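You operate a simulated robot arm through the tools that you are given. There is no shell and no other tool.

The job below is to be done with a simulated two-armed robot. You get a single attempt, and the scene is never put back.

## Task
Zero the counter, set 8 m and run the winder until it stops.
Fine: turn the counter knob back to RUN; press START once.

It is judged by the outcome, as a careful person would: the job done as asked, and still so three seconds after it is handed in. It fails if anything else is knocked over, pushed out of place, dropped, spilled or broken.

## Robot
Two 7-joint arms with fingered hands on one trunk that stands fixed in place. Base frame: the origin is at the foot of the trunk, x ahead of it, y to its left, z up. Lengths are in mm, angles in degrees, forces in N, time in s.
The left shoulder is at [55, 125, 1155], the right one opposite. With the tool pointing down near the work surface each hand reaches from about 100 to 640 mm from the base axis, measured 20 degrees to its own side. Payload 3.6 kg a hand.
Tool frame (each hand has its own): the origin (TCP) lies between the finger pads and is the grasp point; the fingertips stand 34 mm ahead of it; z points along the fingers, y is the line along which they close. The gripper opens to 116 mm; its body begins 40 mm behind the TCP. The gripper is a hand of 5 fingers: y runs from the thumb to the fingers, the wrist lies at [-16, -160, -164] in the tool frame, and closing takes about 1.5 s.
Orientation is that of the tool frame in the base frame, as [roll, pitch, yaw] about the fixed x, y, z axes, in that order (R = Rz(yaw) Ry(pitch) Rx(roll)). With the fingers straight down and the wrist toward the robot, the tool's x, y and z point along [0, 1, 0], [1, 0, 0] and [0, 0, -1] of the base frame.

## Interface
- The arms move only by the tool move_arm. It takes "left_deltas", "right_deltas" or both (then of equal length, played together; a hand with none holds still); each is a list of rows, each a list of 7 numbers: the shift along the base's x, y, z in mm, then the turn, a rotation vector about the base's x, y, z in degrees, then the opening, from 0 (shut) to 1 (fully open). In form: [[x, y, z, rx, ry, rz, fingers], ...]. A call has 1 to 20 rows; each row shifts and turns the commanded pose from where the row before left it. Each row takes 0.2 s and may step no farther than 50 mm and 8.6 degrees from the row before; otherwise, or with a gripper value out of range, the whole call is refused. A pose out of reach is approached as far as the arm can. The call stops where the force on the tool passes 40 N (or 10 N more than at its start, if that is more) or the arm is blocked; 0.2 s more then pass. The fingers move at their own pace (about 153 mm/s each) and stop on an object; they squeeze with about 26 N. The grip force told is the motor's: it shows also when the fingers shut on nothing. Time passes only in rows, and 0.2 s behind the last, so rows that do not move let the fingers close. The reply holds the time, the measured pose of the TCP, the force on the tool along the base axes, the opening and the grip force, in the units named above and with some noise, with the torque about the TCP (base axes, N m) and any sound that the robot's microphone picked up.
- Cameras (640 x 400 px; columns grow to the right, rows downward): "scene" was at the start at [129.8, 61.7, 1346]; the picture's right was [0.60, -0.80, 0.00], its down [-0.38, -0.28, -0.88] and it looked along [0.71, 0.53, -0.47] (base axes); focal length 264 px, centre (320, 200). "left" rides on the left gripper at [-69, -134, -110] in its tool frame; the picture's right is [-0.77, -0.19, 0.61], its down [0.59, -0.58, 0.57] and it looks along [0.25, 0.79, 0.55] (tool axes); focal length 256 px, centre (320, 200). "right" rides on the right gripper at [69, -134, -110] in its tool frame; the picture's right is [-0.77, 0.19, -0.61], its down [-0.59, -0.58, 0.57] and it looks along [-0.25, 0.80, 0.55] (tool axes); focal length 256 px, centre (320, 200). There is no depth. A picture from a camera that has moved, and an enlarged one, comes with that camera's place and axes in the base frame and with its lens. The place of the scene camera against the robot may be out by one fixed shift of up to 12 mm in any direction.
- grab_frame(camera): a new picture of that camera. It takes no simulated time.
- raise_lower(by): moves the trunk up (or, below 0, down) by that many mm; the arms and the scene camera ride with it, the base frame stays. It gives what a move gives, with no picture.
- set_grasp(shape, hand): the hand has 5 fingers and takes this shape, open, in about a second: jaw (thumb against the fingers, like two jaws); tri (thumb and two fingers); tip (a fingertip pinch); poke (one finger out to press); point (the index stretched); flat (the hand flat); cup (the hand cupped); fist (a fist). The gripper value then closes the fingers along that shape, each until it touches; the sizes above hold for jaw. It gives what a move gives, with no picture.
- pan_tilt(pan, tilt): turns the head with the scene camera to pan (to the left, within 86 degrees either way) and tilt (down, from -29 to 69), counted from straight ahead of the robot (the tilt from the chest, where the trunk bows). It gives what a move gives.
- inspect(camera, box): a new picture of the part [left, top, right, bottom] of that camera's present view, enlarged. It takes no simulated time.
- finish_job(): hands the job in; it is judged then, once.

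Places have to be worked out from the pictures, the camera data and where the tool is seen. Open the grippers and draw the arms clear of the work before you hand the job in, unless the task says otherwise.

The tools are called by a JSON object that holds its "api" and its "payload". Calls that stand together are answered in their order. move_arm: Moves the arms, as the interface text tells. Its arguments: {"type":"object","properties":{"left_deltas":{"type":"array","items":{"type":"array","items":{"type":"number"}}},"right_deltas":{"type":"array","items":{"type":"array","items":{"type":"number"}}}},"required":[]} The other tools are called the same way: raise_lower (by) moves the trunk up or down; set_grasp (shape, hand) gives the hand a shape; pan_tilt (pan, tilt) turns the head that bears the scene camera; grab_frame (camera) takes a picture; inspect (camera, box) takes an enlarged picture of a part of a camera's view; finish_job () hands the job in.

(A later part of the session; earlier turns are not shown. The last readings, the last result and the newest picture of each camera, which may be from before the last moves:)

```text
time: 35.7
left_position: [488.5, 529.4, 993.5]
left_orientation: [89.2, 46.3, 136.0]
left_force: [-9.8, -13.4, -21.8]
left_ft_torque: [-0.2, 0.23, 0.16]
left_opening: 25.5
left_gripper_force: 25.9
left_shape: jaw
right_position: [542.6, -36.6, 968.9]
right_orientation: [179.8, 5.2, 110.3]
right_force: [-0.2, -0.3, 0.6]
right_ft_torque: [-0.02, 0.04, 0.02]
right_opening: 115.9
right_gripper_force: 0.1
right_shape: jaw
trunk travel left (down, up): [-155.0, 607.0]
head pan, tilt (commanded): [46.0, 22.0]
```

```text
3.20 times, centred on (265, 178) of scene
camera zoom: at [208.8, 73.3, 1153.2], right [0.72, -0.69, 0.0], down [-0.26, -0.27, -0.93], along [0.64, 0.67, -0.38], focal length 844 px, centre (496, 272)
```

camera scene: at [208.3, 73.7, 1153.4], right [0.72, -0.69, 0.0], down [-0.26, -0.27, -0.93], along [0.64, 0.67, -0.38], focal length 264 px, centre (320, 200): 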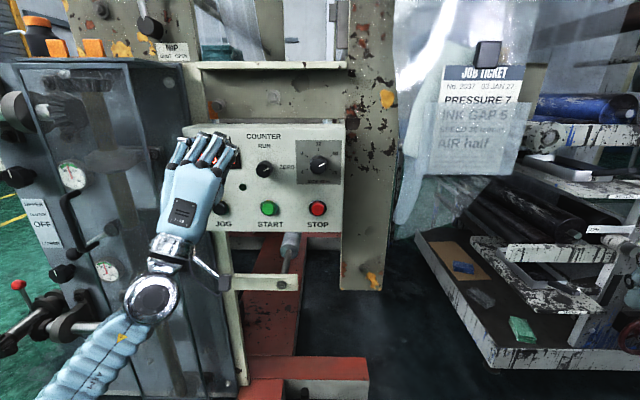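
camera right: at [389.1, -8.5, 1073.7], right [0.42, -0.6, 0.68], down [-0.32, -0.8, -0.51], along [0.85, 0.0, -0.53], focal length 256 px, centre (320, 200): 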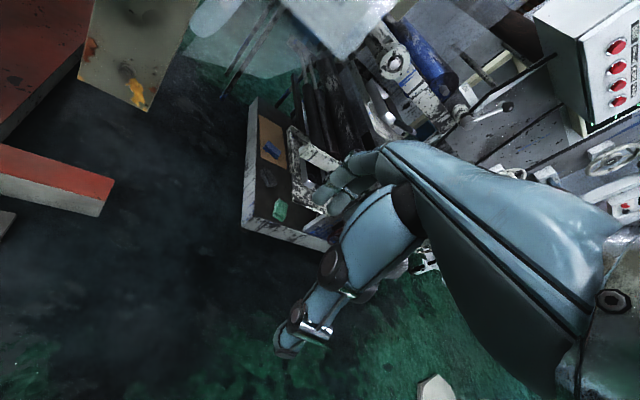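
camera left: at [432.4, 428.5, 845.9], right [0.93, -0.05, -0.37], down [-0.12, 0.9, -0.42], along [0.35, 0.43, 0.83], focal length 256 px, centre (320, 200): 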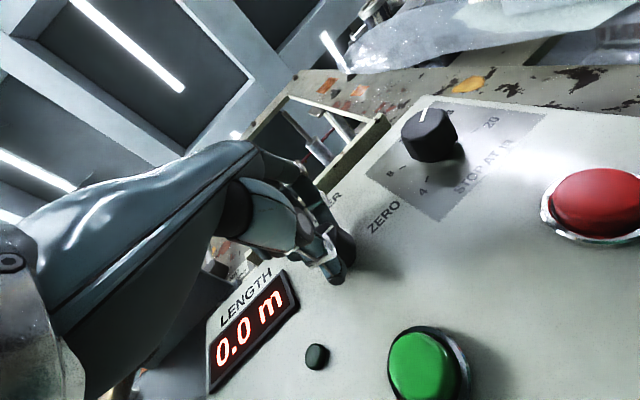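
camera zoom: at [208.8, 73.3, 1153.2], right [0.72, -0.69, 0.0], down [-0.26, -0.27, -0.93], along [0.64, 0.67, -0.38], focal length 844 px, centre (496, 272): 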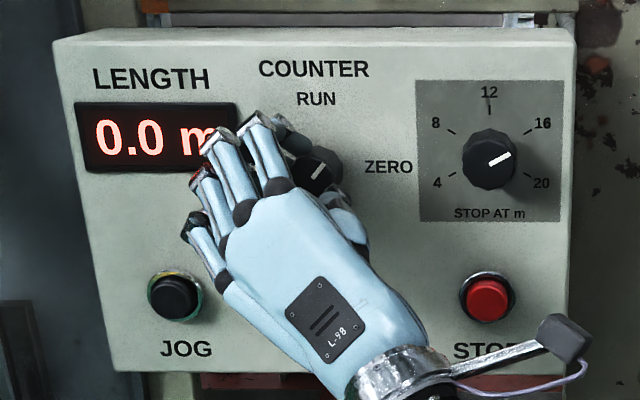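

The display stays 0.0 and the pointer is at about 40°, with some side force building up. I'll release, rotate the open hand back clockwise around the knob, and regrasp for the remaining turn.

{"api": "move_arm", "payload": {"left_deltas": [[0, 0, 0, 0, 0, 0, 0.4], [0, 0, 0, 0, 0, 0, 0.7], [0, 0, 0, 0, 0, 0, 0.7], [-0.4, 0, -0.4, 5.14, 5.48, 0, 0.7], [-0.4, 0.1, -0.5, 5.14, 5.48, 0, 0.7], [-0.4, 0.1, -0.5, 5.14, 5.48, 0, 0.7], [-0.5, 0.1, -0.5, 5.14, 5.48, 0, 0.7], [-0.5, 0.2, -0.5, 5.14, 5.48, 0, 0.7]]}}

{"api": "inspect", "payload": {"camera": "scene", "box": [180, 115, 350, 240]}}

{"api": "inspect", "payload": {"camera": "left", "box": [250, 150, 500, 350]}}

```text
time: 37.5
left_position: [485.8, 529.4, 991.2]
left_orientation: [89.7, 8.6, 136.1]
left_force: [-0.6, -0.2, 0.5]
left_ft_torque: [0.0, -0.02, -0.02]
left_opening: 80.5
left_gripper_force: 0.1
left_shape: jaw
right_position: [542.6, -36.7, 969.7]
right_orientation: [179.8, 5.2, 110.4]
right_force: [-0.5, 0.0, -1.0]
right_ft_torque: [0.0, -0.01, 0.0]
right_opening: 115.6
right_gripper_force: 0.1
right_shape: jaw
trunk travel left (down, up): [-155.0, 607.0]
head pan, tilt (commanded): [46.0, 22.0]
```

```text
3.20 times, centred on (265, 178) of scene
camera zoom: at [208.2, 73.8, 1153.5], right [0.72, -0.69, 0.0], down [-0.26, -0.27, -0.93], along [0.64, 0.67, -0.38], focal length 844 px, centre (496, 272)
```

zoom: 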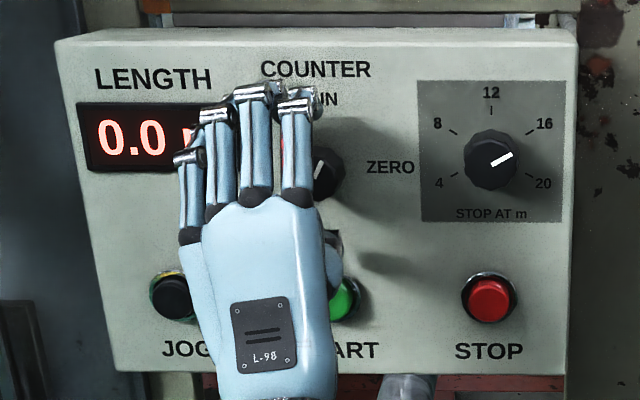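

```text
2.00 times, centred on (375, 250) of left
camera zoom: at [472.6, 389.0, 867.5], right [0.99, -0.11, -0.07], down [0.04, 0.76, -0.65], along [0.12, 0.65, 0.75], focal length 512 px, centre (210, 100)
```

zoom: 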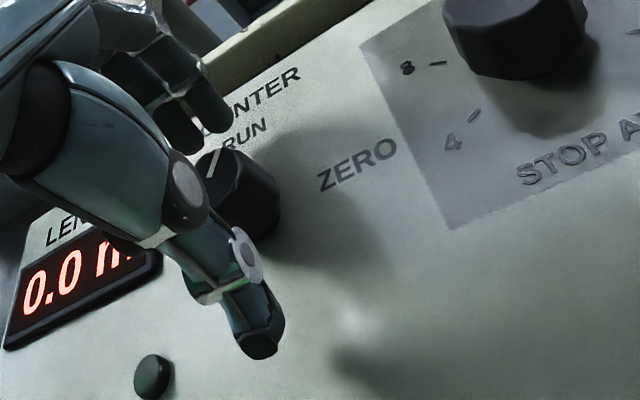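

The hand is repositioned with no contact. I'll zoom in on the pointer to see how far from RUN it still is.

{"api": "inspect", "payload": {"camera": "scene", "box": [240, 135, 300, 185]}}

```text
8.00 times, centred on (270, 160) of scene
camera zoom: at [208.2, 73.8, 1153.5], right [0.72, -0.69, 0.0], down [-0.26, -0.27, -0.93], along [0.64, 0.67, -0.38], focal length 2110 px, centre (720, 520)
```

zoom: 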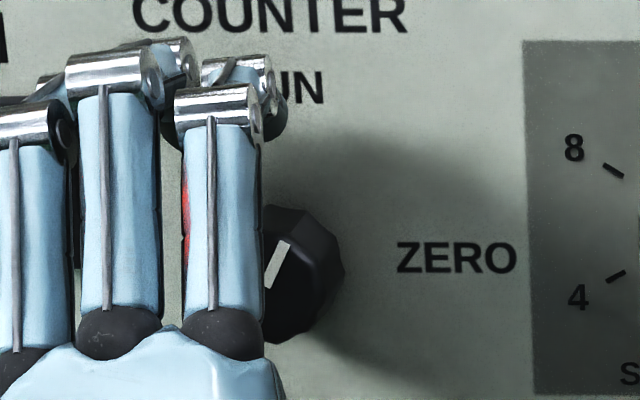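

The pointer is about 27° from RUN. I'll close on the knob and turn counter-clockwise 28°.

{"api": "move_arm", "payload": {"left_deltas": [[0, 0, 0, 0, 0, 0, 0.4], [0, 0, 0, 0, 0, 0, 0.2], [0, 0, 0, 0, 0, 0, 0], [0, 0, 0, 0, 0, 0, 0], [0.2, -0.2, 0, -4.8, -5.11, 0, 0], [0.2, -0.2, 0, -4.8, -5.11, 0, 0], [0.3, -0.3, 0, -4.8, -5.11, 0, 0], [0.3, -0.3, 0, -4.8, -5.11, 0, 0]]}}

{"api": "inspect", "payload": {"camera": "scene", "box": [240, 135, 300, 185]}}

{"api": "inspect", "payload": {"camera": "scene", "box": [180, 115, 350, 240]}}

```text
time: 39.3
left_position: [486.9, 526.4, 989.8]
left_orientation: [89.1, 36.8, 135.6]
left_force: [-1.6, -4.7, -4.7]
left_ft_torque: [0.06, -0.03, 0.06]
left_opening: 27.1
left_gripper_force: 25.8
left_shape: jaw
right_position: [542.1, -36.8, 970.4]
right_orientation: [179.8, 5.3, 110.3]
right_force: [-0.4, 0.7, 0.2]
right_ft_torque: [0.01, 0.02, 0.03]
right_opening: 115.7
right_gripper_force: 0.0
right_shape: jaw
trunk travel left (down, up): [-155.0, 607.0]
head pan, tilt (commanded): [46.0, 22.0]
```

```text
8.00 times, centred on (270, 160) of scene
camera zoom: at [208.6, 73.1, 1153.4], right [0.72, -0.69, 0.0], down [-0.26, -0.27, -0.93], along [0.64, 0.67, -0.38], focal length 2110 px, centre (720, 520)
```

zoom: 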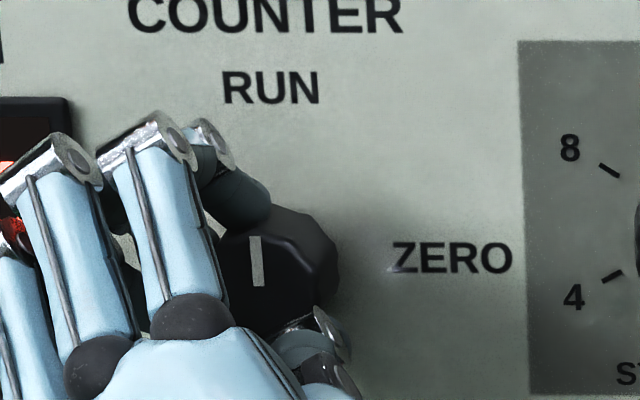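

```text
3.20 times, centred on (265, 178) of scene
camera zoom: at [208.6, 73.1, 1153.4], right [0.72, -0.69, 0.0], down [-0.26, -0.27, -0.93], along [0.64, 0.67, -0.38], focal length 844 px, centre (496, 272)
```

zoom: 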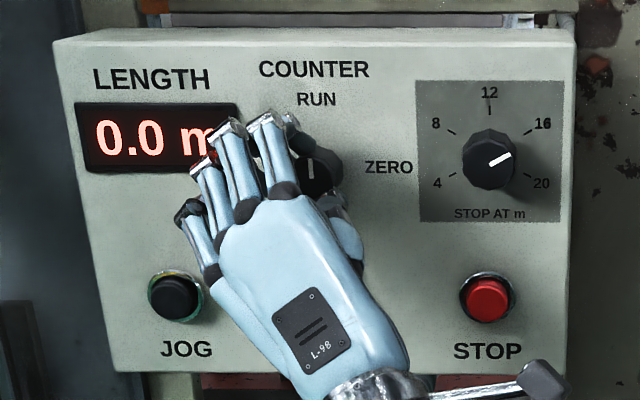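

The pointer is back at RUN, matching the initial picture, and the display holds 0.0 m. I'll open and withdraw straight back.

{"api": "move_arm", "payload": {"left_deltas": [[0, 0, 0, 0, 0, 0, 0.4], [0, 0, 0, 0, 0, 0, 0.7], [0, 0, 1, 0, 0, 0, 0.7], [-8, -9, 1, 0, 0, 0, 0.7], [-10, -11, 1, 0, 0, 0, 0.7], [-10, -11, 1, 0, 0, 0, 0.7], [-10, -11, 1, 0, 0, 0, 0.7]]}}

{"api": "inspect", "payload": {"camera": "scene", "box": [180, 115, 350, 240]}}

{"api": "grab_frame", "payload": {"camera": "left"}}

```text
time: 40.9
left_position: [449.4, 485.7, 995.7]
left_orientation: [89.2, 36.7, 135.9]
left_force: [0.5, 0.3, 0.1]
left_ft_torque: [-0.05, -0.01, -0.02]
left_opening: 80.6
left_gripper_force: 0.1
left_shape: jaw
right_position: [542.5, -36.7, 969.7]
right_orientation: [179.8, 5.3, 110.3]
right_force: [0.6, -0.4, 0.2]
right_ft_torque: [0.01, -0.01, -0.03]
right_opening: 116.1
right_gripper_force: 0.1
right_shape: jaw
trunk travel left (down, up): [-155.0, 607.0]
head pan, tilt (commanded): [46.0, 22.0]
```

```text
3.20 times, centred on (265, 178) of scene
camera zoom: at [208.3, 73.2, 1153.5], right [0.72, -0.69, 0.0], down [-0.26, -0.27, -0.93], along [0.64, 0.67, -0.37], focal length 844 px, centre (496, 272)
```

zoom: 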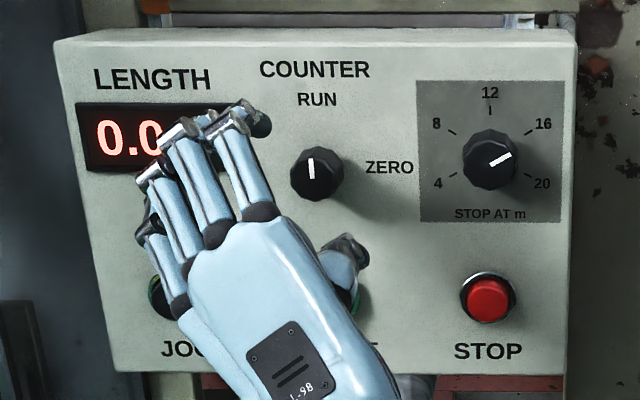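

```text
taken
camera left: at [471.3, 312.2, 929.4], right [0.95, -0.06, 0.32], down [0.3, 0.5, -0.81], along [-0.11, 0.86, 0.5], focal length 256 px, centre (320, 200)
```

left: 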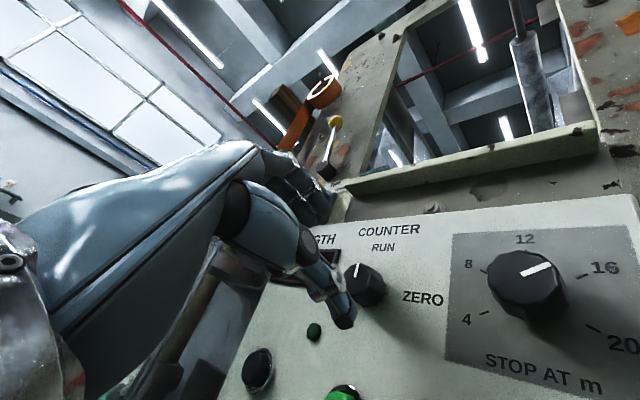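

The counter is at RUN with 0.0 m. Next is the STOP AT knob, whose axis at grip depth I estimate at about [572,451,1006]. I'll translate in front of it at a standoff, rolling the hand clockwise so there is room to turn the knob counter-clockwise.

{"api": "move_arm", "payload": {"left_deltas": [[11, -8.8, 1.3, 4.86, 5.18, 0, 0.7], [11, -8.8, 1.3, 4.86, 5.18, 0, 0.7], [11, -8.8, 1.3, 4.86, 5.18, 0, 0.7], [11, -8.8, 1.3, 4.86, 5.18, 0, 0.7], [11, -8.8, 1.3, 4.86, 5.18, 0, 0.7], [11, -8.8, 1.3, 4.86, 5.18, 0, 0.7], [11, -8.8, 1.3, 4.86, 5.18, 0, 0.7], [11.6, -9, 1.3, 4.86, 5.18, 0, 0.7]]}}

{"api": "grab_frame", "payload": {"camera": "scene"}}

{"api": "grab_frame", "payload": {"camera": "left"}}

```text
time: 42.7
left_position: [538.1, 414.5, 1005.6]
left_orientation: [90.0, -20.3, 136.0]
left_force: [-0.6, 0.4, 0.0]
left_ft_torque: [0.05, -0.02, -0.01]
left_opening: 80.9
left_gripper_force: 0.1
left_shape: jaw
right_position: [541.7, -34.8, 969.8]
right_orientation: [179.8, 5.2, 110.3]
right_force: [0.3, -0.6, 0.6]
right_ft_torque: [0.03, -0.02, 0.0]
right_opening: 116.1
right_gripper_force: 0.0
right_shape: jaw
trunk travel left (down, up): [-155.0, 607.0]
head pan, tilt (commanded): [46.0, 22.0]
```

```text
taken
camera scene: at [208.4, 73.6, 1153.4], right [0.72, -0.69, 0.0], down [-0.26, -0.27, -0.93], along [0.64, 0.67, -0.38], focal length 264 px, centre (320, 200)
```

scene: 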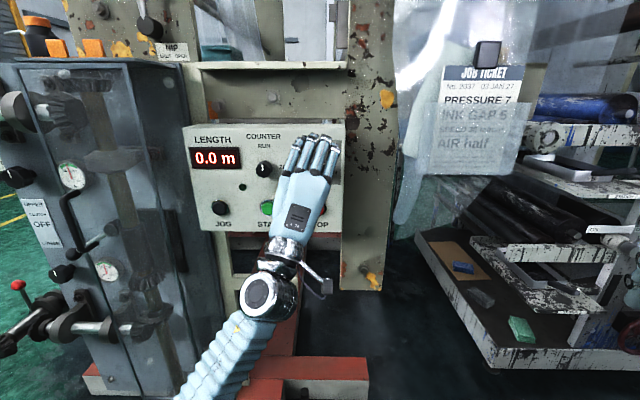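

```text
taken
camera left: at [474.0, 322.8, 856.8], right [0.9, -0.02, -0.44], down [-0.15, 0.93, -0.34], along [0.42, 0.37, 0.83], focal length 256 px, centre (320, 200)
```

left: 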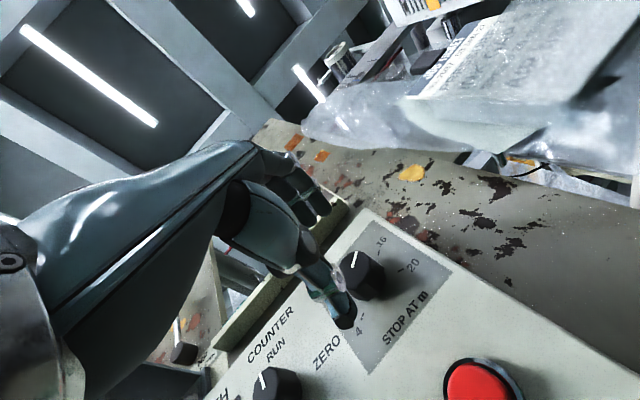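

It's reachable with no lean. I'll zoom in on the knob in the left camera to check alignment with the predicted axis pixel (356,276).

{"api": "inspect", "payload": {"camera": "left", "box": [300, 220, 420, 320]}}

{"api": "inspect", "payload": {"camera": "scene", "box": [240, 115, 350, 200]}}

```text
4.00 times, centred on (360, 270) of left
camera zoom: at [474.0, 322.8, 856.8], right [0.9, -0.02, -0.44], down [-0.15, 0.93, -0.34], along [0.42, 0.37, 0.83], focal length 1024 px, centre (160, -80)
```

zoom: 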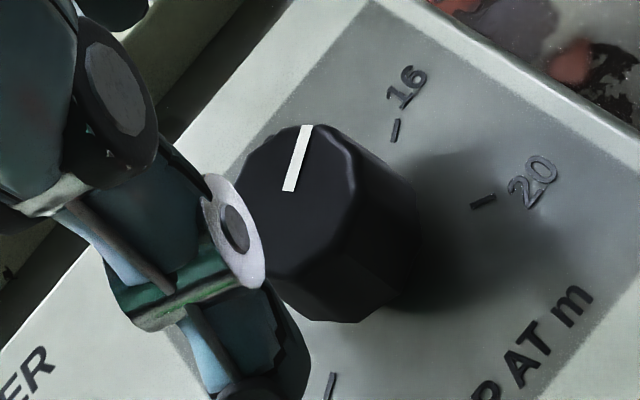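

```text
4.71 times, centred on (295, 158) of scene
camera zoom: at [208.4, 73.6, 1153.4], right [0.72, -0.69, 0.0], down [-0.26, -0.27, -0.93], along [0.64, 0.67, -0.38], focal length 1241 px, centre (438, 400)
```

zoom: 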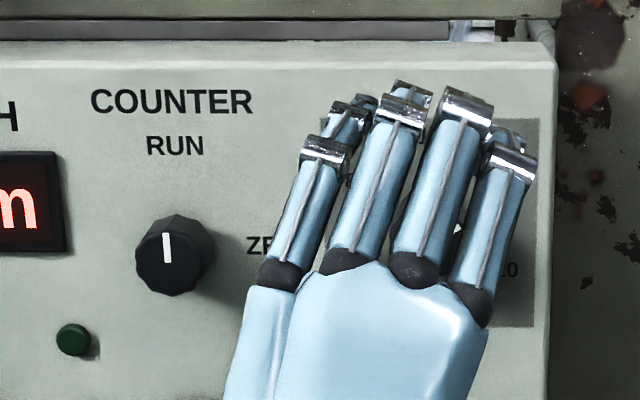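

The knob centre is about 3 mm right of the current axis, so I'll correct the target to about [573.4,449.6,1004]. I'll advance 50 mm to straddle the STOP AT knob.

{"api": "move_arm", "payload": {"left_deltas": [[7.06, 7.0, -0.3, 0, 0, 0, 0.7], [7.06, 7.0, -0.3, 0, 0, 0, 0.7], [7.06, 7.0, -0.3, 0, 0, 0, 0.7], [7.06, 7.0, -0.3, 0, 0, 0, 0.7], [7.06, 7.0, -0.3, 0, 0, 0, 0.7]]}}

{"api": "inspect", "payload": {"camera": "left", "box": [280, 180, 420, 320]}}

{"api": "inspect", "payload": {"camera": "scene", "box": [240, 115, 350, 200]}}

```text
time: 43.9
left_position: [574.0, 450.5, 1005.3]
left_orientation: [90.0, -20.2, 136.0]
left_force: [-0.3, -0.1, 0.3]
left_ft_torque: [0.02, 0.04, 0.03]
left_opening: 80.7
left_gripper_force: 0.0
left_shape: jaw
right_position: [542.2, -35.8, 969.3]
right_orientation: [179.8, 5.2, 110.3]
right_force: [-0.1, -0.6, -0.1]
right_ft_torque: [-0.01, -0.02, 0.02]
right_opening: 115.9
right_gripper_force: 0.0
right_shape: jaw
trunk travel left (down, up): [-155.0, 607.0]
head pan, tilt (commanded): [46.0, 22.0]
```

```text
2.86 times, centred on (350, 250) of left
camera zoom: at [509.8, 357.8, 854.9], right [0.9, -0.02, -0.44], down [-0.15, 0.93, -0.34], along [0.42, 0.37, 0.83], focal length 731 px, centre (234, 57)
```

zoom: 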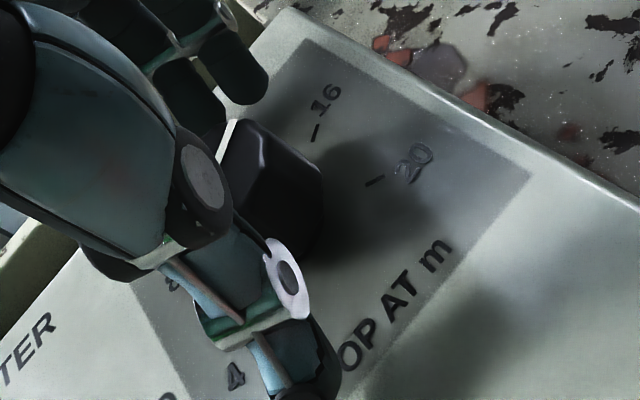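

```text
4.71 times, centred on (295, 158) of scene
camera zoom: at [208.5, 73.5, 1153.4], right [0.72, -0.69, 0.0], down [-0.26, -0.27, -0.93], along [0.64, 0.67, -0.38], focal length 1241 px, centre (438, 400)
```

zoom: 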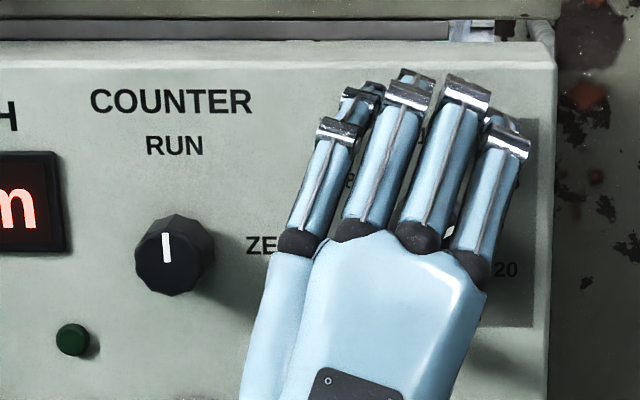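

The straddle looks like the counter grasp. I'll close on the STOP AT knob.

{"api": "move_arm", "payload": {"left_deltas": [[0, 0, 0, 0, 0, 0, 0.4], [0, 0, 0, 0, 0, 0, 0.2], [0, 0, 0, 0, 0, 0, 0], [0, 0, 0, 0, 0, 0, 0]]}}

{"api": "inspect", "payload": {"camera": "left", "box": [280, 180, 420, 320]}}

```text
time: 44.9
left_position: [574.0, 452.2, 1003.8]
left_orientation: [90.3, -20.3, 135.7]
left_force: [-7.2, -2.0, -13.5]
left_ft_torque: [0.16, -0.16, -0.11]
left_opening: 33.9
left_gripper_force: 25.8
left_shape: jaw
right_position: [542.6, -35.4, 970.0]
right_orientation: [179.8, 5.1, 110.3]
right_force: [-0.3, -0.6, -0.1]
right_ft_torque: [-0.01, 0.01, 0.0]
right_opening: 116.1
right_gripper_force: 0.1
right_shape: jaw
trunk travel left (down, up): [-155.0, 607.0]
head pan, tilt (commanded): [46.0, 22.0]
```

```text
2.86 times, centred on (350, 250) of left
camera zoom: at [509.6, 358.4, 853.8], right [0.9, -0.02, -0.44], down [-0.15, 0.93, -0.34], along [0.42, 0.37, 0.83], focal length 731 px, centre (234, 57)
```

zoom: 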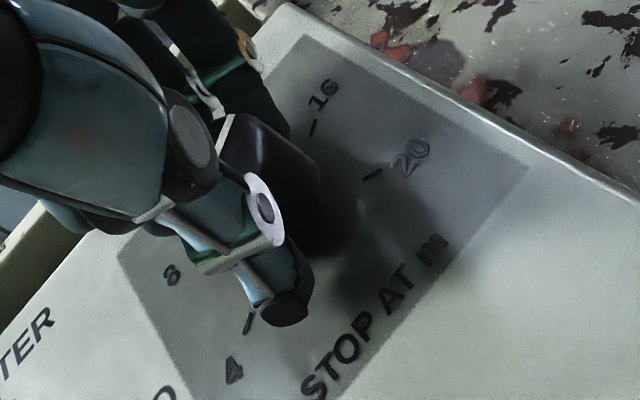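

Firm grip on the knob (34 mm wide, 26 N). I'll relax the downward bias about 1 mm and turn 30° counter-clockwise.

{"api": "move_arm", "payload": {"left_deltas": [[0, -0.5, -1, 0, 0, 0, 0], [0.28, -0.3, -0.2, -5.14, -5.48, 0, 0], [0.28, -0.3, 0, -5.14, -5.48, 0, 0], [0.28, -0.3, 0, -5.14, -5.48, 0, 0], [0.28, -0.3, 0, -5.14, -5.48, 0, 0]]}}

{"api": "inspect", "payload": {"camera": "left", "box": [280, 180, 420, 320]}}

{"api": "inspect", "payload": {"camera": "scene", "box": [240, 115, 350, 200]}}

```text
time: 46.1
left_position: [574.7, 450.6, 1002.7]
left_orientation: [89.7, 9.9, 136.2]
left_force: [-8.0, -1.8, -12.3]
left_ft_torque: [0.09, -0.15, 0.16]
left_opening: 27.1
left_gripper_force: 26.1
left_shape: jaw
right_position: [545.2, -35.1, 969.4]
right_orientation: [180.0, 5.2, 110.3]
right_force: [0.3, 0.8, 0.6]
right_ft_torque: [0.04, -0.01, 0.02]
right_opening: 115.9
right_gripper_force: 0.0
right_shape: jaw
trunk travel left (down, up): [-155.0, 607.0]
head pan, tilt (commanded): [46.0, 22.0]
```

```text
2.86 times, centred on (350, 250) of left
camera zoom: at [564.7, 307.0, 882.1], right [0.99, -0.1, -0.05], down [0.04, 0.74, -0.67], along [0.11, 0.66, 0.74], focal length 731 px, centre (234, 57)
```

zoom: 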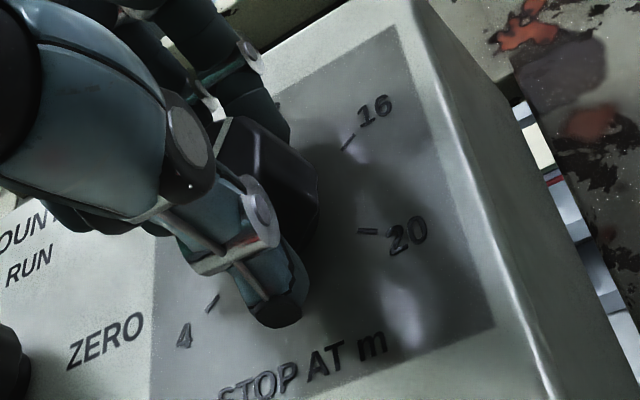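

```text
4.71 times, centred on (295, 158) of scene
camera zoom: at [210.4, 74.0, 1153.2], right [0.72, -0.69, 0.0], down [-0.26, -0.27, -0.93], along [0.64, 0.67, -0.38], focal length 1241 px, centre (438, 400)
```

zoom: 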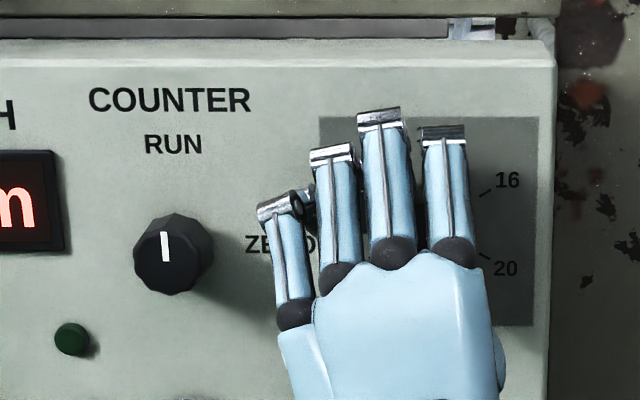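

The knob turned with the hand. I'll continue another 30° counter-clockwise while watching the trunk lean, which is currently only +2 mm.

{"api": "move_arm", "payload": {"left_deltas": [[0.0, -0.3, -0.6, -5.14, -5.48, 0, 0], [0.2, -0.25, -0.2, -5.14, -5.48, 0, 0], [0.2, -0.25, 0.1, -5.14, -5.48, 0, 0], [0.2, -0.25, 0.2, -5.14, -5.48, 0, 0]]}}

{"api": "inspect", "payload": {"camera": "scene", "box": [240, 115, 350, 200]}}

{"api": "inspect", "payload": {"camera": "left", "box": [280, 180, 420, 320]}}

```text
time: 47.1
left_position: [575.8, 450.1, 1003.2]
left_orientation: [89.3, 40.0, 136.1]
left_force: [-6.9, -1.4, -7.9]
left_ft_torque: [0.09, -0.15, 0.32]
left_opening: 27.4
left_gripper_force: 26.1
left_shape: jaw
right_position: [543.1, -36.5, 969.9]
right_orientation: [179.8, 5.2, 110.3]
right_force: [0.0, 0.0, -0.5]
right_ft_torque: [-0.02, -0.01, 0.03]
right_opening: 116.1
right_gripper_force: 0.2
right_shape: jaw
trunk travel left (down, up): [-155.0, 607.0]
head pan, tilt (commanded): [46.0, 22.0]
```

```text
4.71 times, centred on (295, 158) of scene
camera zoom: at [217.1, 73.5, 1152.9], right [0.72, -0.69, -0.01], down [-0.27, -0.27, -0.93], along [0.64, 0.67, -0.38], focal length 1241 px, centre (438, 400)
```

zoom: 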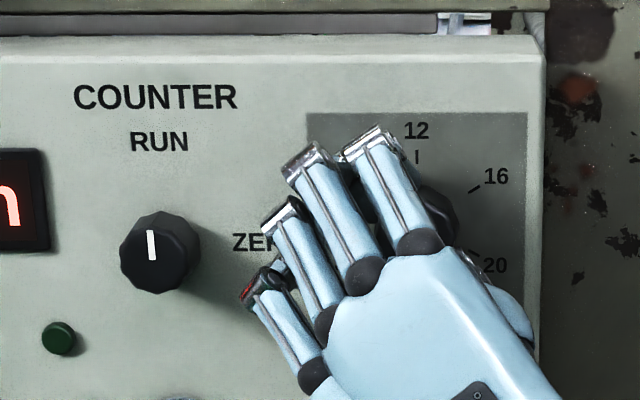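

```text
2.86 times, centred on (350, 250) of left
camera zoom: at [601.2, 272.7, 943.6], right [0.93, -0.05, 0.36], down [0.34, 0.47, -0.81], along [-0.13, 0.88, 0.46], focal length 731 px, centre (234, 57)
```

zoom: 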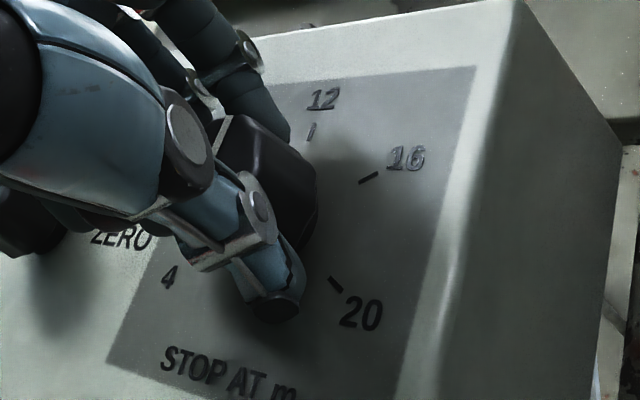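

About 60° has been turned. I'll release, roll the open hand back clockwise 60° around the knob, and look at the pointer.

{"api": "move_arm", "payload": {"left_deltas": [[0, 0, 0, 0, 0, 0, 0.4], [0, 0, 0, 0, 0, 0, 0.7], [0, 0, 0, 0, 0, 0, 0.7]]}}

{"api": "inspect", "payload": {"camera": "scene", "box": [240, 115, 350, 200]}}

{"api": "inspect", "payload": {"camera": "left", "box": [280, 180, 420, 320]}}

```text
time: 47.9
left_position: [581.4, 447.5, 1002.2]
left_orientation: [89.3, 39.8, 136.0]
left_force: [-0.6, -0.2, 0.7]
left_ft_torque: [0.0, 0.05, -0.04]
left_opening: 80.9
left_gripper_force: 0.2
left_shape: jaw
right_position: [549.4, -38.4, 968.1]
right_orientation: [-179.9, 5.1, 110.2]
right_force: [-1.0, 0.5, 0.0]
right_ft_torque: [0.01, -0.05, -0.02]
right_opening: 116.1
right_gripper_force: 0.1
right_shape: jaw
trunk travel left (down, up): [-155.0, 607.0]
head pan, tilt (commanded): [46.0, 22.0]
```

```text
4.71 times, centred on (295, 158) of scene
camera zoom: at [232.7, 73.0, 1152.0], right [0.72, -0.69, -0.02], down [-0.28, -0.27, -0.92], along [0.64, 0.67, -0.39], focal length 1241 px, centre (438, 400)
```

zoom: 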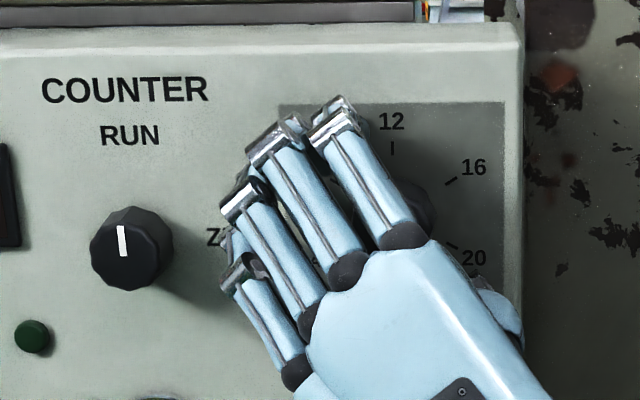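

```text
2.86 times, centred on (350, 250) of left
camera zoom: at [606.0, 271.7, 942.1], right [0.93, -0.05, 0.35], down [0.33, 0.47, -0.82], along [-0.12, 0.88, 0.46], focal length 731 px, centre (234, 57)
```

zoom: 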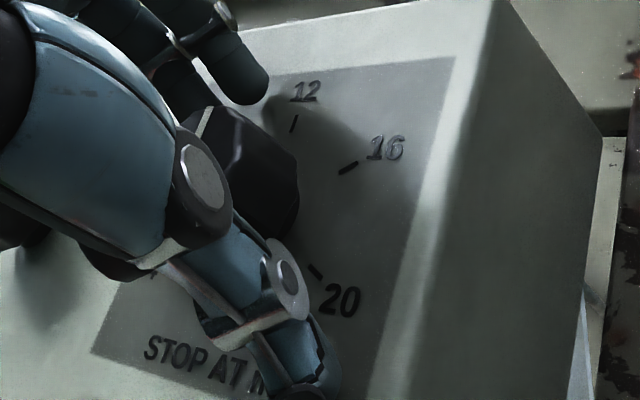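

The trunk is leaning forward on its own (camera x now 233), carrying the hand toward the panel even without contact. I'll retract the open hand straight back first, then see whether the lean recovers.

{"api": "move_arm", "payload": {"left_deltas": [[-10, -10, 0, 0, 0, 0, 0.7], [-10, -11, 0, 0, 0, 0, 0.7], [-10, -11, 0, 0, 0, 0, 0.7], [-10, -11, 0, 0, 0, 0, 0.7]]}}

{"api": "inspect", "payload": {"camera": "scene", "box": [180, 115, 350, 240]}}

```text
time: 48.6
left_position: [514.9, 442.6, 1034.8]
left_orientation: [84.2, 40.1, 135.6]
left_force: [0.8, 0.9, -1.4]
left_ft_torque: [0.09, -0.04, -0.03]
left_opening: 81.3
left_gripper_force: 0.1
left_shape: jaw
right_position: [521.4, -44.8, 977.6]
right_orientation: [177.2, 6.8, 109.5]
right_force: [-1.2, -0.7, -0.4]
right_ft_torque: [0.01, -0.09, -0.02]
right_opening: 115.9
right_gripper_force: 0.0
right_shape: jaw
trunk travel left (down, up): [-155.0, 607.0]
head pan, tilt (commanded): [46.0, 22.0]
stopped in row 3 (left hand): the arm was blocked; the commanded pose is now the measured one
```

```text
3.20 times, centred on (265, 178) of scene
camera zoom: at [280.1, 74.0, 1147.4], right [0.72, -0.69, -0.05], down [-0.32, -0.27, -0.91], along [0.62, 0.67, -0.41], focal length 844 px, centre (496, 272)
```

zoom: 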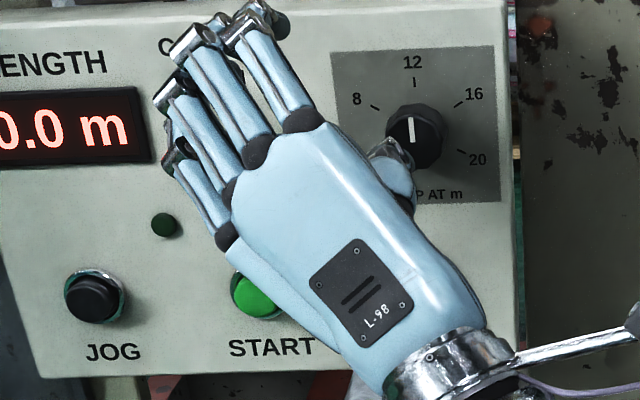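

The STOP AT pointer now shows 12. The left arm reports blocked while the trunk leans, so I suspect the left elbow or forearm is pressing on something. I'll look down at the left arm.

{"api": "pan_tilt", "payload": {"pan": 50, "tilt": 60}}

{"api": "grab_frame", "payload": {"camera": "scene"}}

{"api": "grab_frame", "payload": {"camera": "right"}}

{"api": "grab_frame", "payload": {"camera": "left"}}

```text
time: 49.7
left_position: [478.4, 439.7, 1048.7]
left_orientation: [81.6, 41.1, 135.0]
left_force: [0.8, -0.3, -0.3]
left_ft_torque: [0.02, -0.05, 0.11]
left_opening: 81.3
left_gripper_force: 0.1
left_shape: jaw
right_position: [498.9, -41.7, 986.9]
right_orientation: [176.6, 6.9, 109.8]
right_force: [0.4, 1.0, -0.3]
right_ft_torque: [-0.07, 0.11, 0.03]
right_opening: 115.9
right_gripper_force: 0.0
right_shape: jaw
trunk travel left (down, up): [-155.0, 607.0]
head pan, tilt (commanded): [50.0, 60.0]
```

```text
taken
camera scene: at [214.8, 57.5, 1097.3], right [0.77, -0.64, -0.02], down [-0.57, -0.66, -0.49], along [0.3, 0.38, -0.87], focal length 264 px, centre (320, 200)
```

scene: 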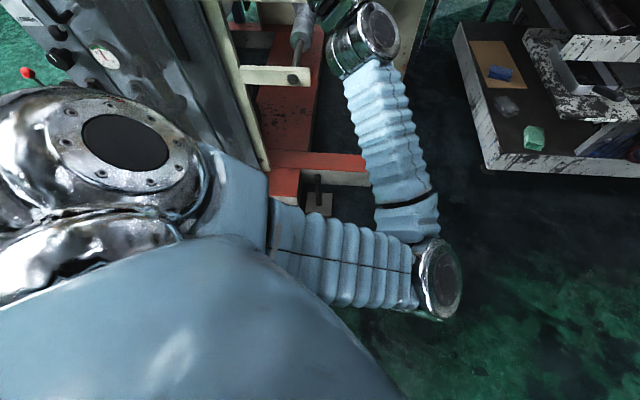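

```text
taken
camera right: at [340.0, -13.3, 1080.3], right [0.37, -0.6, 0.71], down [-0.29, -0.8, -0.52], along [0.88, -0.01, -0.47], focal length 256 px, centre (320, 200)
```

right: 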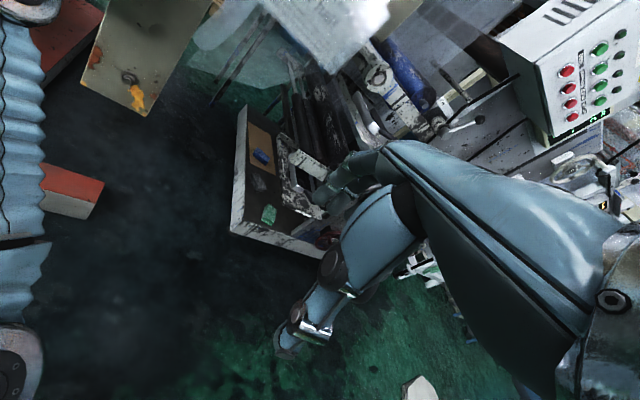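

```text
taken
camera left: at [521.5, 270.4, 981.7], right [0.9, -0.01, 0.43], down [0.37, 0.54, -0.75], along [-0.23, 0.84, 0.49], focal length 256 px, centre (320, 200)
```

left: 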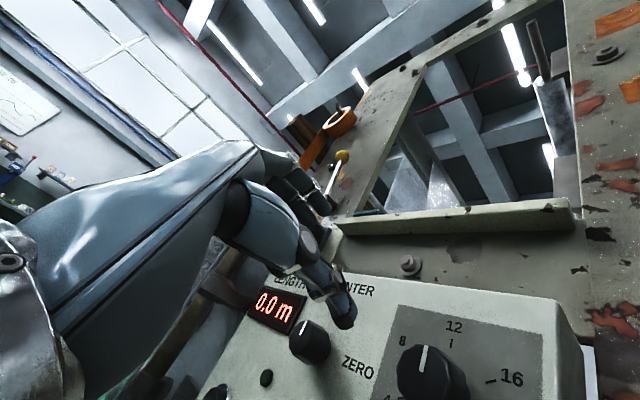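

Now I see it: in this roll the left upper arm and elbow fold in front of the chest, and pulling back presses them against the torso. Nothing external was touched. I'll roll the hand back clockwise (wrist to lower-left), which swings the elbow outward, while returning to the standoff.

{"api": "move_arm", "payload": {"left_deltas": [[8, -3, -5, 4.63, 6.09, -0.47, 0.7], [8, -3, -5, 4.63, 6.09, -0.47, 0.7], [8, -3, -5, 4.63, 6.09, -0.47, 0.7], [8, -3, -5, 4.63, 6.09, -0.47, 0.7]]}}

{"api": "grab_frame", "payload": {"camera": "scene"}}

```text
time: 50.7
left_position: [530.2, 427.5, 1017.6]
left_orientation: [88.1, 10.9, 135.3]
left_force: [0.0, -0.1, -0.2]
left_ft_torque: [0.02, 0.02, -0.02]
left_opening: 81.0
left_gripper_force: 0.2
left_shape: jaw
right_position: [506.9, -39.6, 984.7]
right_orientation: [177.4, 6.3, 109.9]
right_force: [-0.6, 0.0, -0.1]
right_ft_torque: [0.02, -0.02, 0.02]
right_opening: 115.9
right_gripper_force: 0.0
right_shape: jaw
trunk travel left (down, up): [-155.0, 607.0]
head pan, tilt (commanded): [50.0, 60.0]
```

```text
taken
camera scene: at [195.3, 57.9, 1098.2], right [0.77, -0.64, -0.01], down [-0.56, -0.66, -0.5], along [0.31, 0.38, -0.87], focal length 264 px, centre (320, 200)
```

scene: 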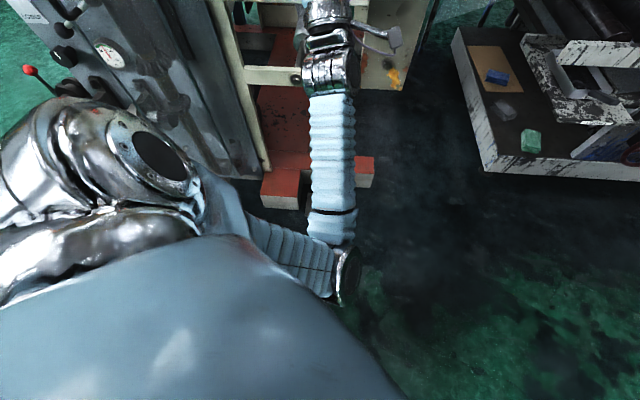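

The elbow is swinging outward and down, and the lean is relaxing. I'll continue to the −20° roll.

{"api": "move_arm", "payload": {"left_deltas": [[2, -3, -3, 4.9, 5.7, -0.1, 0.7], [2, -3, -3, 4.9, 5.7, 0, 0.7], [2, -3, -3, 5.0, 5.6, 0, 0.7], [2, -3, -3, 5.0, 5.6, 0, 0.7]]}}

{"api": "grab_frame", "payload": {"camera": "scene"}}

```text
time: 51.7
left_position: [534.9, 414.3, 1004.5]
left_orientation: [89.9, -19.1, 135.3]
left_force: [1.0, -0.3, -0.3]
left_ft_torque: [0.0, 0.02, 0.01]
left_opening: 81.3
left_gripper_force: 0.1
left_shape: jaw
right_position: [506.6, -39.0, 983.8]
right_orientation: [177.4, 6.3, 109.9]
right_force: [0.0, -0.3, -0.4]
right_ft_torque: [0.0, 0.04, 0.03]
right_opening: 115.8
right_gripper_force: 0.0
right_shape: jaw
trunk travel left (down, up): [-155.0, 607.0]
head pan, tilt (commanded): [50.0, 60.0]
```

```text
taken
camera scene: at [186.7, 57.9, 1098.6], right [0.77, -0.64, 0.0], down [-0.56, -0.66, -0.5], along [0.32, 0.38, -0.87], focal length 264 px, centre (320, 200)
```

scene: 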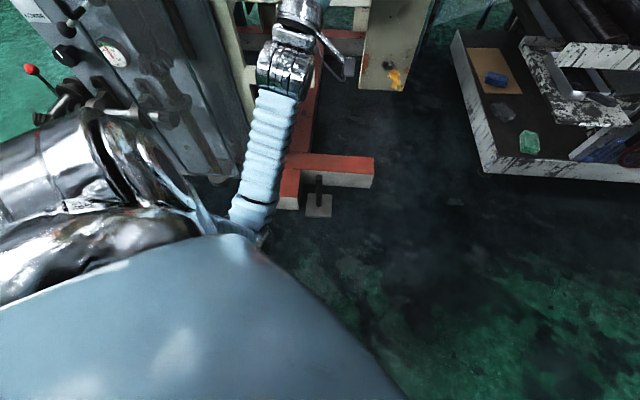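

The elbow is now clear below-left and the lean is back to neutral. To stay on this side I'll roll further clockwise to about −50° at the standoff, then return the head to the panel view.

{"api": "move_arm", "payload": {"left_deltas": [[0.9, 0, 0, 5.14, 5.48, 0, 0.7], [0.9, 0, 0, 5.14, 5.48, 0, 0.7], [0.9, -0.2, 0, 5.14, 5.48, 0, 0.7], [0.9, -0.2, 0, 5.14, 5.48, 0, 0.7]]}}

{"api": "grab_frame", "payload": {"camera": "scene"}}

{"api": "pan_tilt", "payload": {"pan": 46, "tilt": 22}}

{"api": "inspect", "payload": {"camera": "scene", "box": [180, 115, 350, 240]}}

{"api": "grab_frame", "payload": {"camera": "left"}}

```text
time: 52.7
left_position: [538.0, 413.4, 1004.2]
left_orientation: [91.4, -49.1, 134.2]
left_force: [-0.3, -0.1, -0.5]
left_ft_torque: [0.02, -0.01, -0.04]
left_opening: 80.8
left_gripper_force: 0.0
left_shape: jaw
right_position: [505.5, -40.5, 983.4]
right_orientation: [177.4, 6.4, 109.9]
right_force: [-0.6, -0.4, -0.9]
right_ft_torque: [0.0, 0.03, -0.01]
right_opening: 115.7
right_gripper_force: 0.1
right_shape: jaw
trunk travel left (down, up): [-155.0, 607.0]
head pan, tilt (commanded): [50.0, 60.0]
```

```text
taken
camera scene: at [186.5, 57.8, 1098.6], right [0.77, -0.64, 0.0], down [-0.56, -0.66, -0.5], along [0.32, 0.38, -0.87], focal length 264 px, centre (320, 200)
```

scene: 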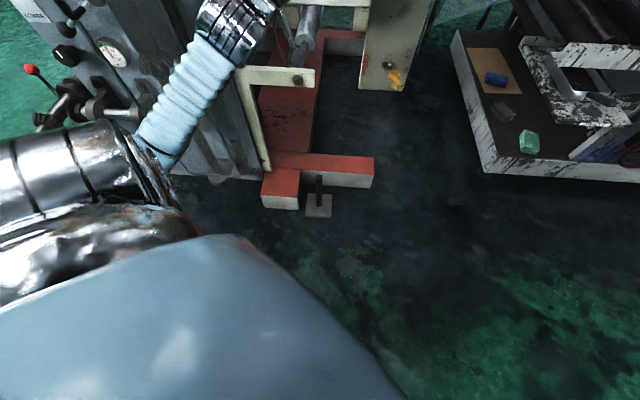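

```text
time: 53.7
left_position: [538.5, 413.1, 1004.4]
left_orientation: [91.4, -49.0, 134.2]
left_force: [-0.6, 0.5, -0.3]
left_ft_torque: [0.0, 0.0, 0.01]
left_opening: 81.0
left_gripper_force: 0.0
left_shape: jaw
right_position: [505.1, -40.1, 983.1]
right_orientation: [177.4, 6.4, 109.8]
right_force: [0.9, 0.4, 0.3]
right_ft_torque: [-0.01, 0.01, 0.0]
right_opening: 115.9
right_gripper_force: 0.1
right_shape: jaw
trunk travel left (down, up): [-155.0, 607.0]
head pan, tilt (commanded): [46.0, 22.0]
```

```text
3.20 times, centred on (265, 178) of scene
camera zoom: at [208.4, 73.5, 1153.3], right [0.72, -0.69, 0.0], down [-0.26, -0.27, -0.93], along [0.64, 0.67, -0.38], focal length 844 px, centre (496, 272)
```

zoom: 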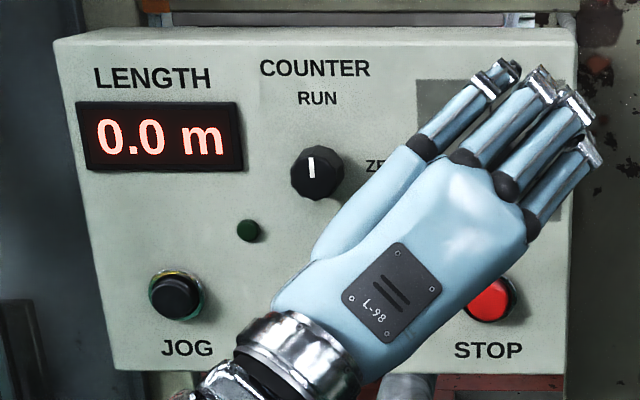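

```text
taken
camera left: at [419.7, 372.4, 866.5], right [0.68, 0.17, -0.71], down [-0.19, 0.98, 0.06], along [0.71, 0.09, 0.7], focal length 256 px, centre (320, 200)
```

left: 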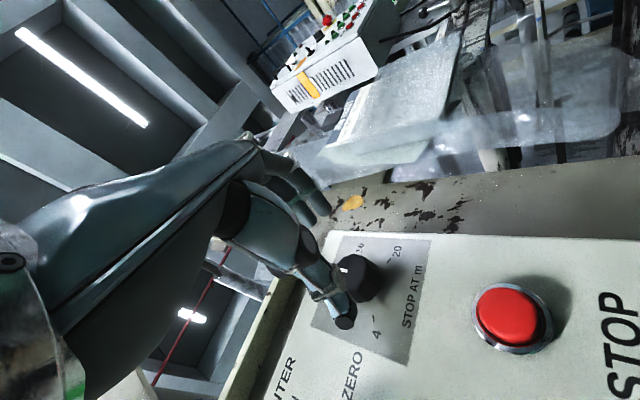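

The −49° roll is reachable and the arm is clear of the chest. The display shows 0.0 and COUNTER is on RUN. I'll advance onto the STOP AT knob again.

{"api": "move_arm", "payload": {"left_deltas": [[6.8, 7.5, -0.28, 0, 0, 0.4, 0.7], [6.8, 7.5, -0.28, 0, 0, 0.4, 0.7], [6.8, 7.6, -0.28, 0, 0, 0.4, 0.7], [6.8, 7.6, -0.28, 0, 0, 0.4, 0.7], [6.8, 7.6, -0.28, 0, 0, 0.4, 0.7]]}}

{"api": "inspect", "payload": {"camera": "left", "box": [280, 180, 420, 340]}}

{"api": "inspect", "payload": {"camera": "scene", "box": [180, 115, 350, 240]}}

```text
time: 54.9
left_position: [572.1, 451.7, 1001.4]
left_orientation: [91.4, -49.1, 136.2]
left_force: [-0.2, -0.1, 0.5]
left_ft_torque: [0.0, 0.03, 0.03]
left_opening: 81.3
left_gripper_force: 0.1
left_shape: jaw
right_position: [505.9, -40.4, 983.8]
right_orientation: [177.3, 6.3, 109.8]
right_force: [-0.2, -0.1, 0.3]
right_ft_torque: [0.04, -0.02, 0.0]
right_opening: 116.2
right_gripper_force: 0.0
right_shape: jaw
trunk travel left (down, up): [-155.0, 607.0]
head pan, tilt (commanded): [46.0, 22.0]
```

```text
2.50 times, centred on (350, 260) of left
camera zoom: at [455.0, 406.1, 864.9], right [0.67, 0.2, -0.71], down [-0.22, 0.97, 0.06], along [0.71, 0.12, 0.7], focal length 640 px, centre (245, 50)
```

zoom: 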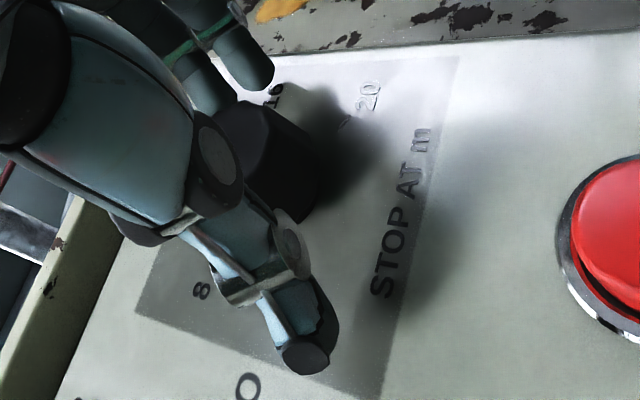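

```text
3.20 times, centred on (265, 178) of scene
camera zoom: at [208.5, 73.6, 1153.4], right [0.72, -0.69, 0.0], down [-0.26, -0.27, -0.93], along [0.64, 0.67, -0.38], focal length 844 px, centre (496, 272)
```

zoom: 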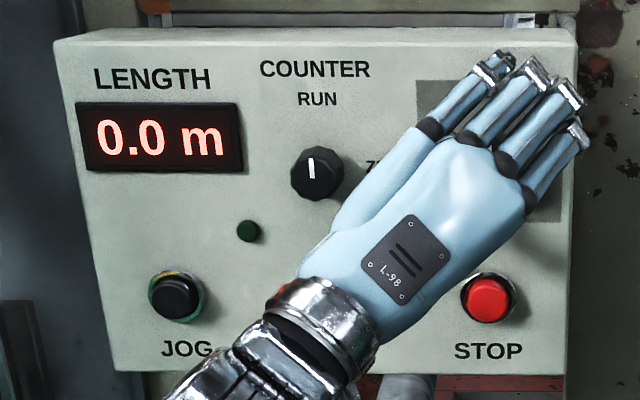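

The fingers straddle the knob, which sits a little nearer the index. I'll raise 1.5 mm while closing.

{"api": "move_arm", "payload": {"left_deltas": [[0.5, -0.5, 1.5, 0, 0, 0, 0.4], [0, 0, 0, 0, 0, 0, 0.2], [0, 0, 0, 0, 0, 0, 0], [0, 0, 0, 0, 0, 0, 0]]}}

{"api": "inspect", "payload": {"camera": "left", "box": [280, 180, 420, 340]}}

```text
time: 55.9
left_position: [572.8, 450.8, 1005.2]
left_orientation: [91.5, -49.0, 136.1]
left_force: [-13.8, -0.4, -11.0]
left_ft_torque: [0.04, -0.04, -0.16]
left_opening: 33.3
left_gripper_force: 26.7
left_shape: jaw
right_position: [505.6, -38.7, 984.4]
right_orientation: [177.3, 6.4, 109.8]
right_force: [0.2, 0.1, -0.4]
right_ft_torque: [0.04, -0.02, -0.01]
right_opening: 115.9
right_gripper_force: 0.2
right_shape: jaw
trunk travel left (down, up): [-155.0, 607.0]
head pan, tilt (commanded): [46.0, 22.0]
```

```text
2.50 times, centred on (350, 260) of left
camera zoom: at [454.9, 406.3, 866.1], right [0.67, 0.19, -0.71], down [-0.22, 0.97, 0.06], along [0.71, 0.12, 0.7], focal length 640 px, centre (245, 50)
```

zoom: 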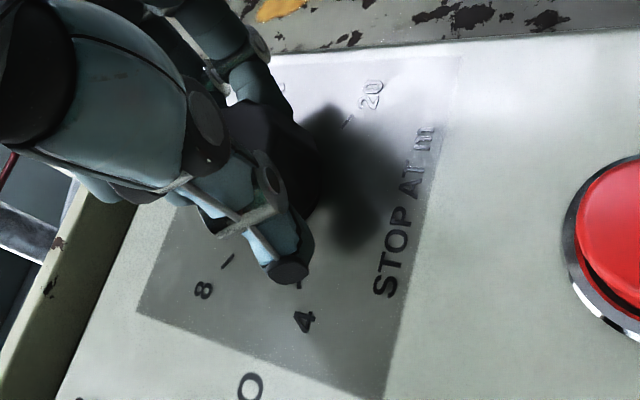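

Solid grip. I'll turn 30° counter-clockwise, orbiting the knob axis.

{"api": "move_arm", "payload": {"left_deltas": [[-0.5, 0.4, -0.6, 0, 0, 0, 0], [0.2, -0.2, -0.25, -5.14, -5.48, 0, 0], [0.23, -0.2, -0.25, -5.14, -5.48, 0, 0], [0.25, -0.22, -0.2, -5.14, -5.48, 0, 0], [0.25, -0.25, -0.2, -5.14, -5.48, 0, 0]]}}

{"api": "inspect", "payload": {"camera": "left", "box": [280, 180, 420, 340]}}

{"api": "inspect", "payload": {"camera": "scene", "box": [180, 115, 350, 240]}}

```text
time: 57.1
left_position: [574.7, 451.1, 1002.5]
left_orientation: [91.0, -18.9, 136.5]
left_force: [-11.2, -4.4, -14.1]
left_ft_torque: [0.0, -0.01, -0.01]
left_opening: 32.5
left_gripper_force: 25.7
left_shape: jaw
right_position: [505.5, -38.4, 983.9]
right_orientation: [177.4, 6.4, 109.9]
right_force: [-0.2, -0.4, -0.4]
right_ft_torque: [-0.02, 0.0, -0.03]
right_opening: 115.8
right_gripper_force: 0.0
right_shape: jaw
trunk travel left (down, up): [-155.0, 607.0]
head pan, tilt (commanded): [46.0, 22.0]
```

```text
2.50 times, centred on (350, 260) of left
camera zoom: at [511.9, 352.8, 856.1], right [0.9, -0.02, -0.44], down [-0.16, 0.92, -0.36], along [0.41, 0.4, 0.82], focal length 640 px, centre (245, 50)
```

zoom: 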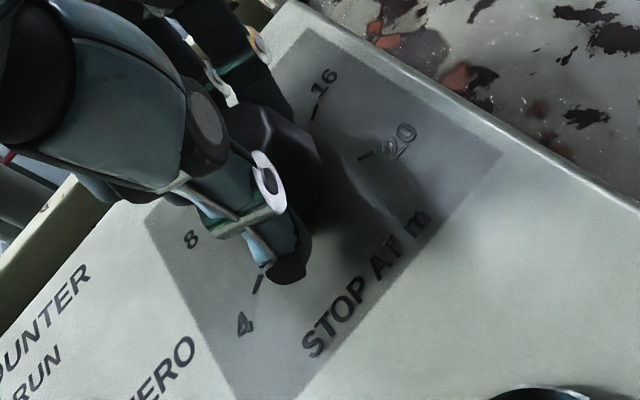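

```text
3.20 times, centred on (265, 178) of scene
camera zoom: at [207.9, 73.7, 1153.4], right [0.72, -0.69, 0.0], down [-0.26, -0.27, -0.93], along [0.64, 0.67, -0.38], focal length 844 px, centre (496, 272)
```

zoom: 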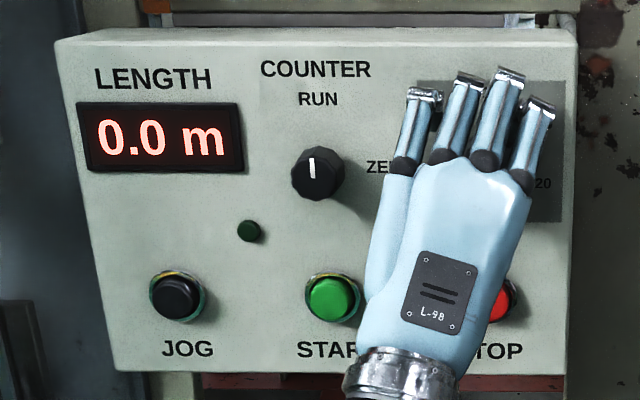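

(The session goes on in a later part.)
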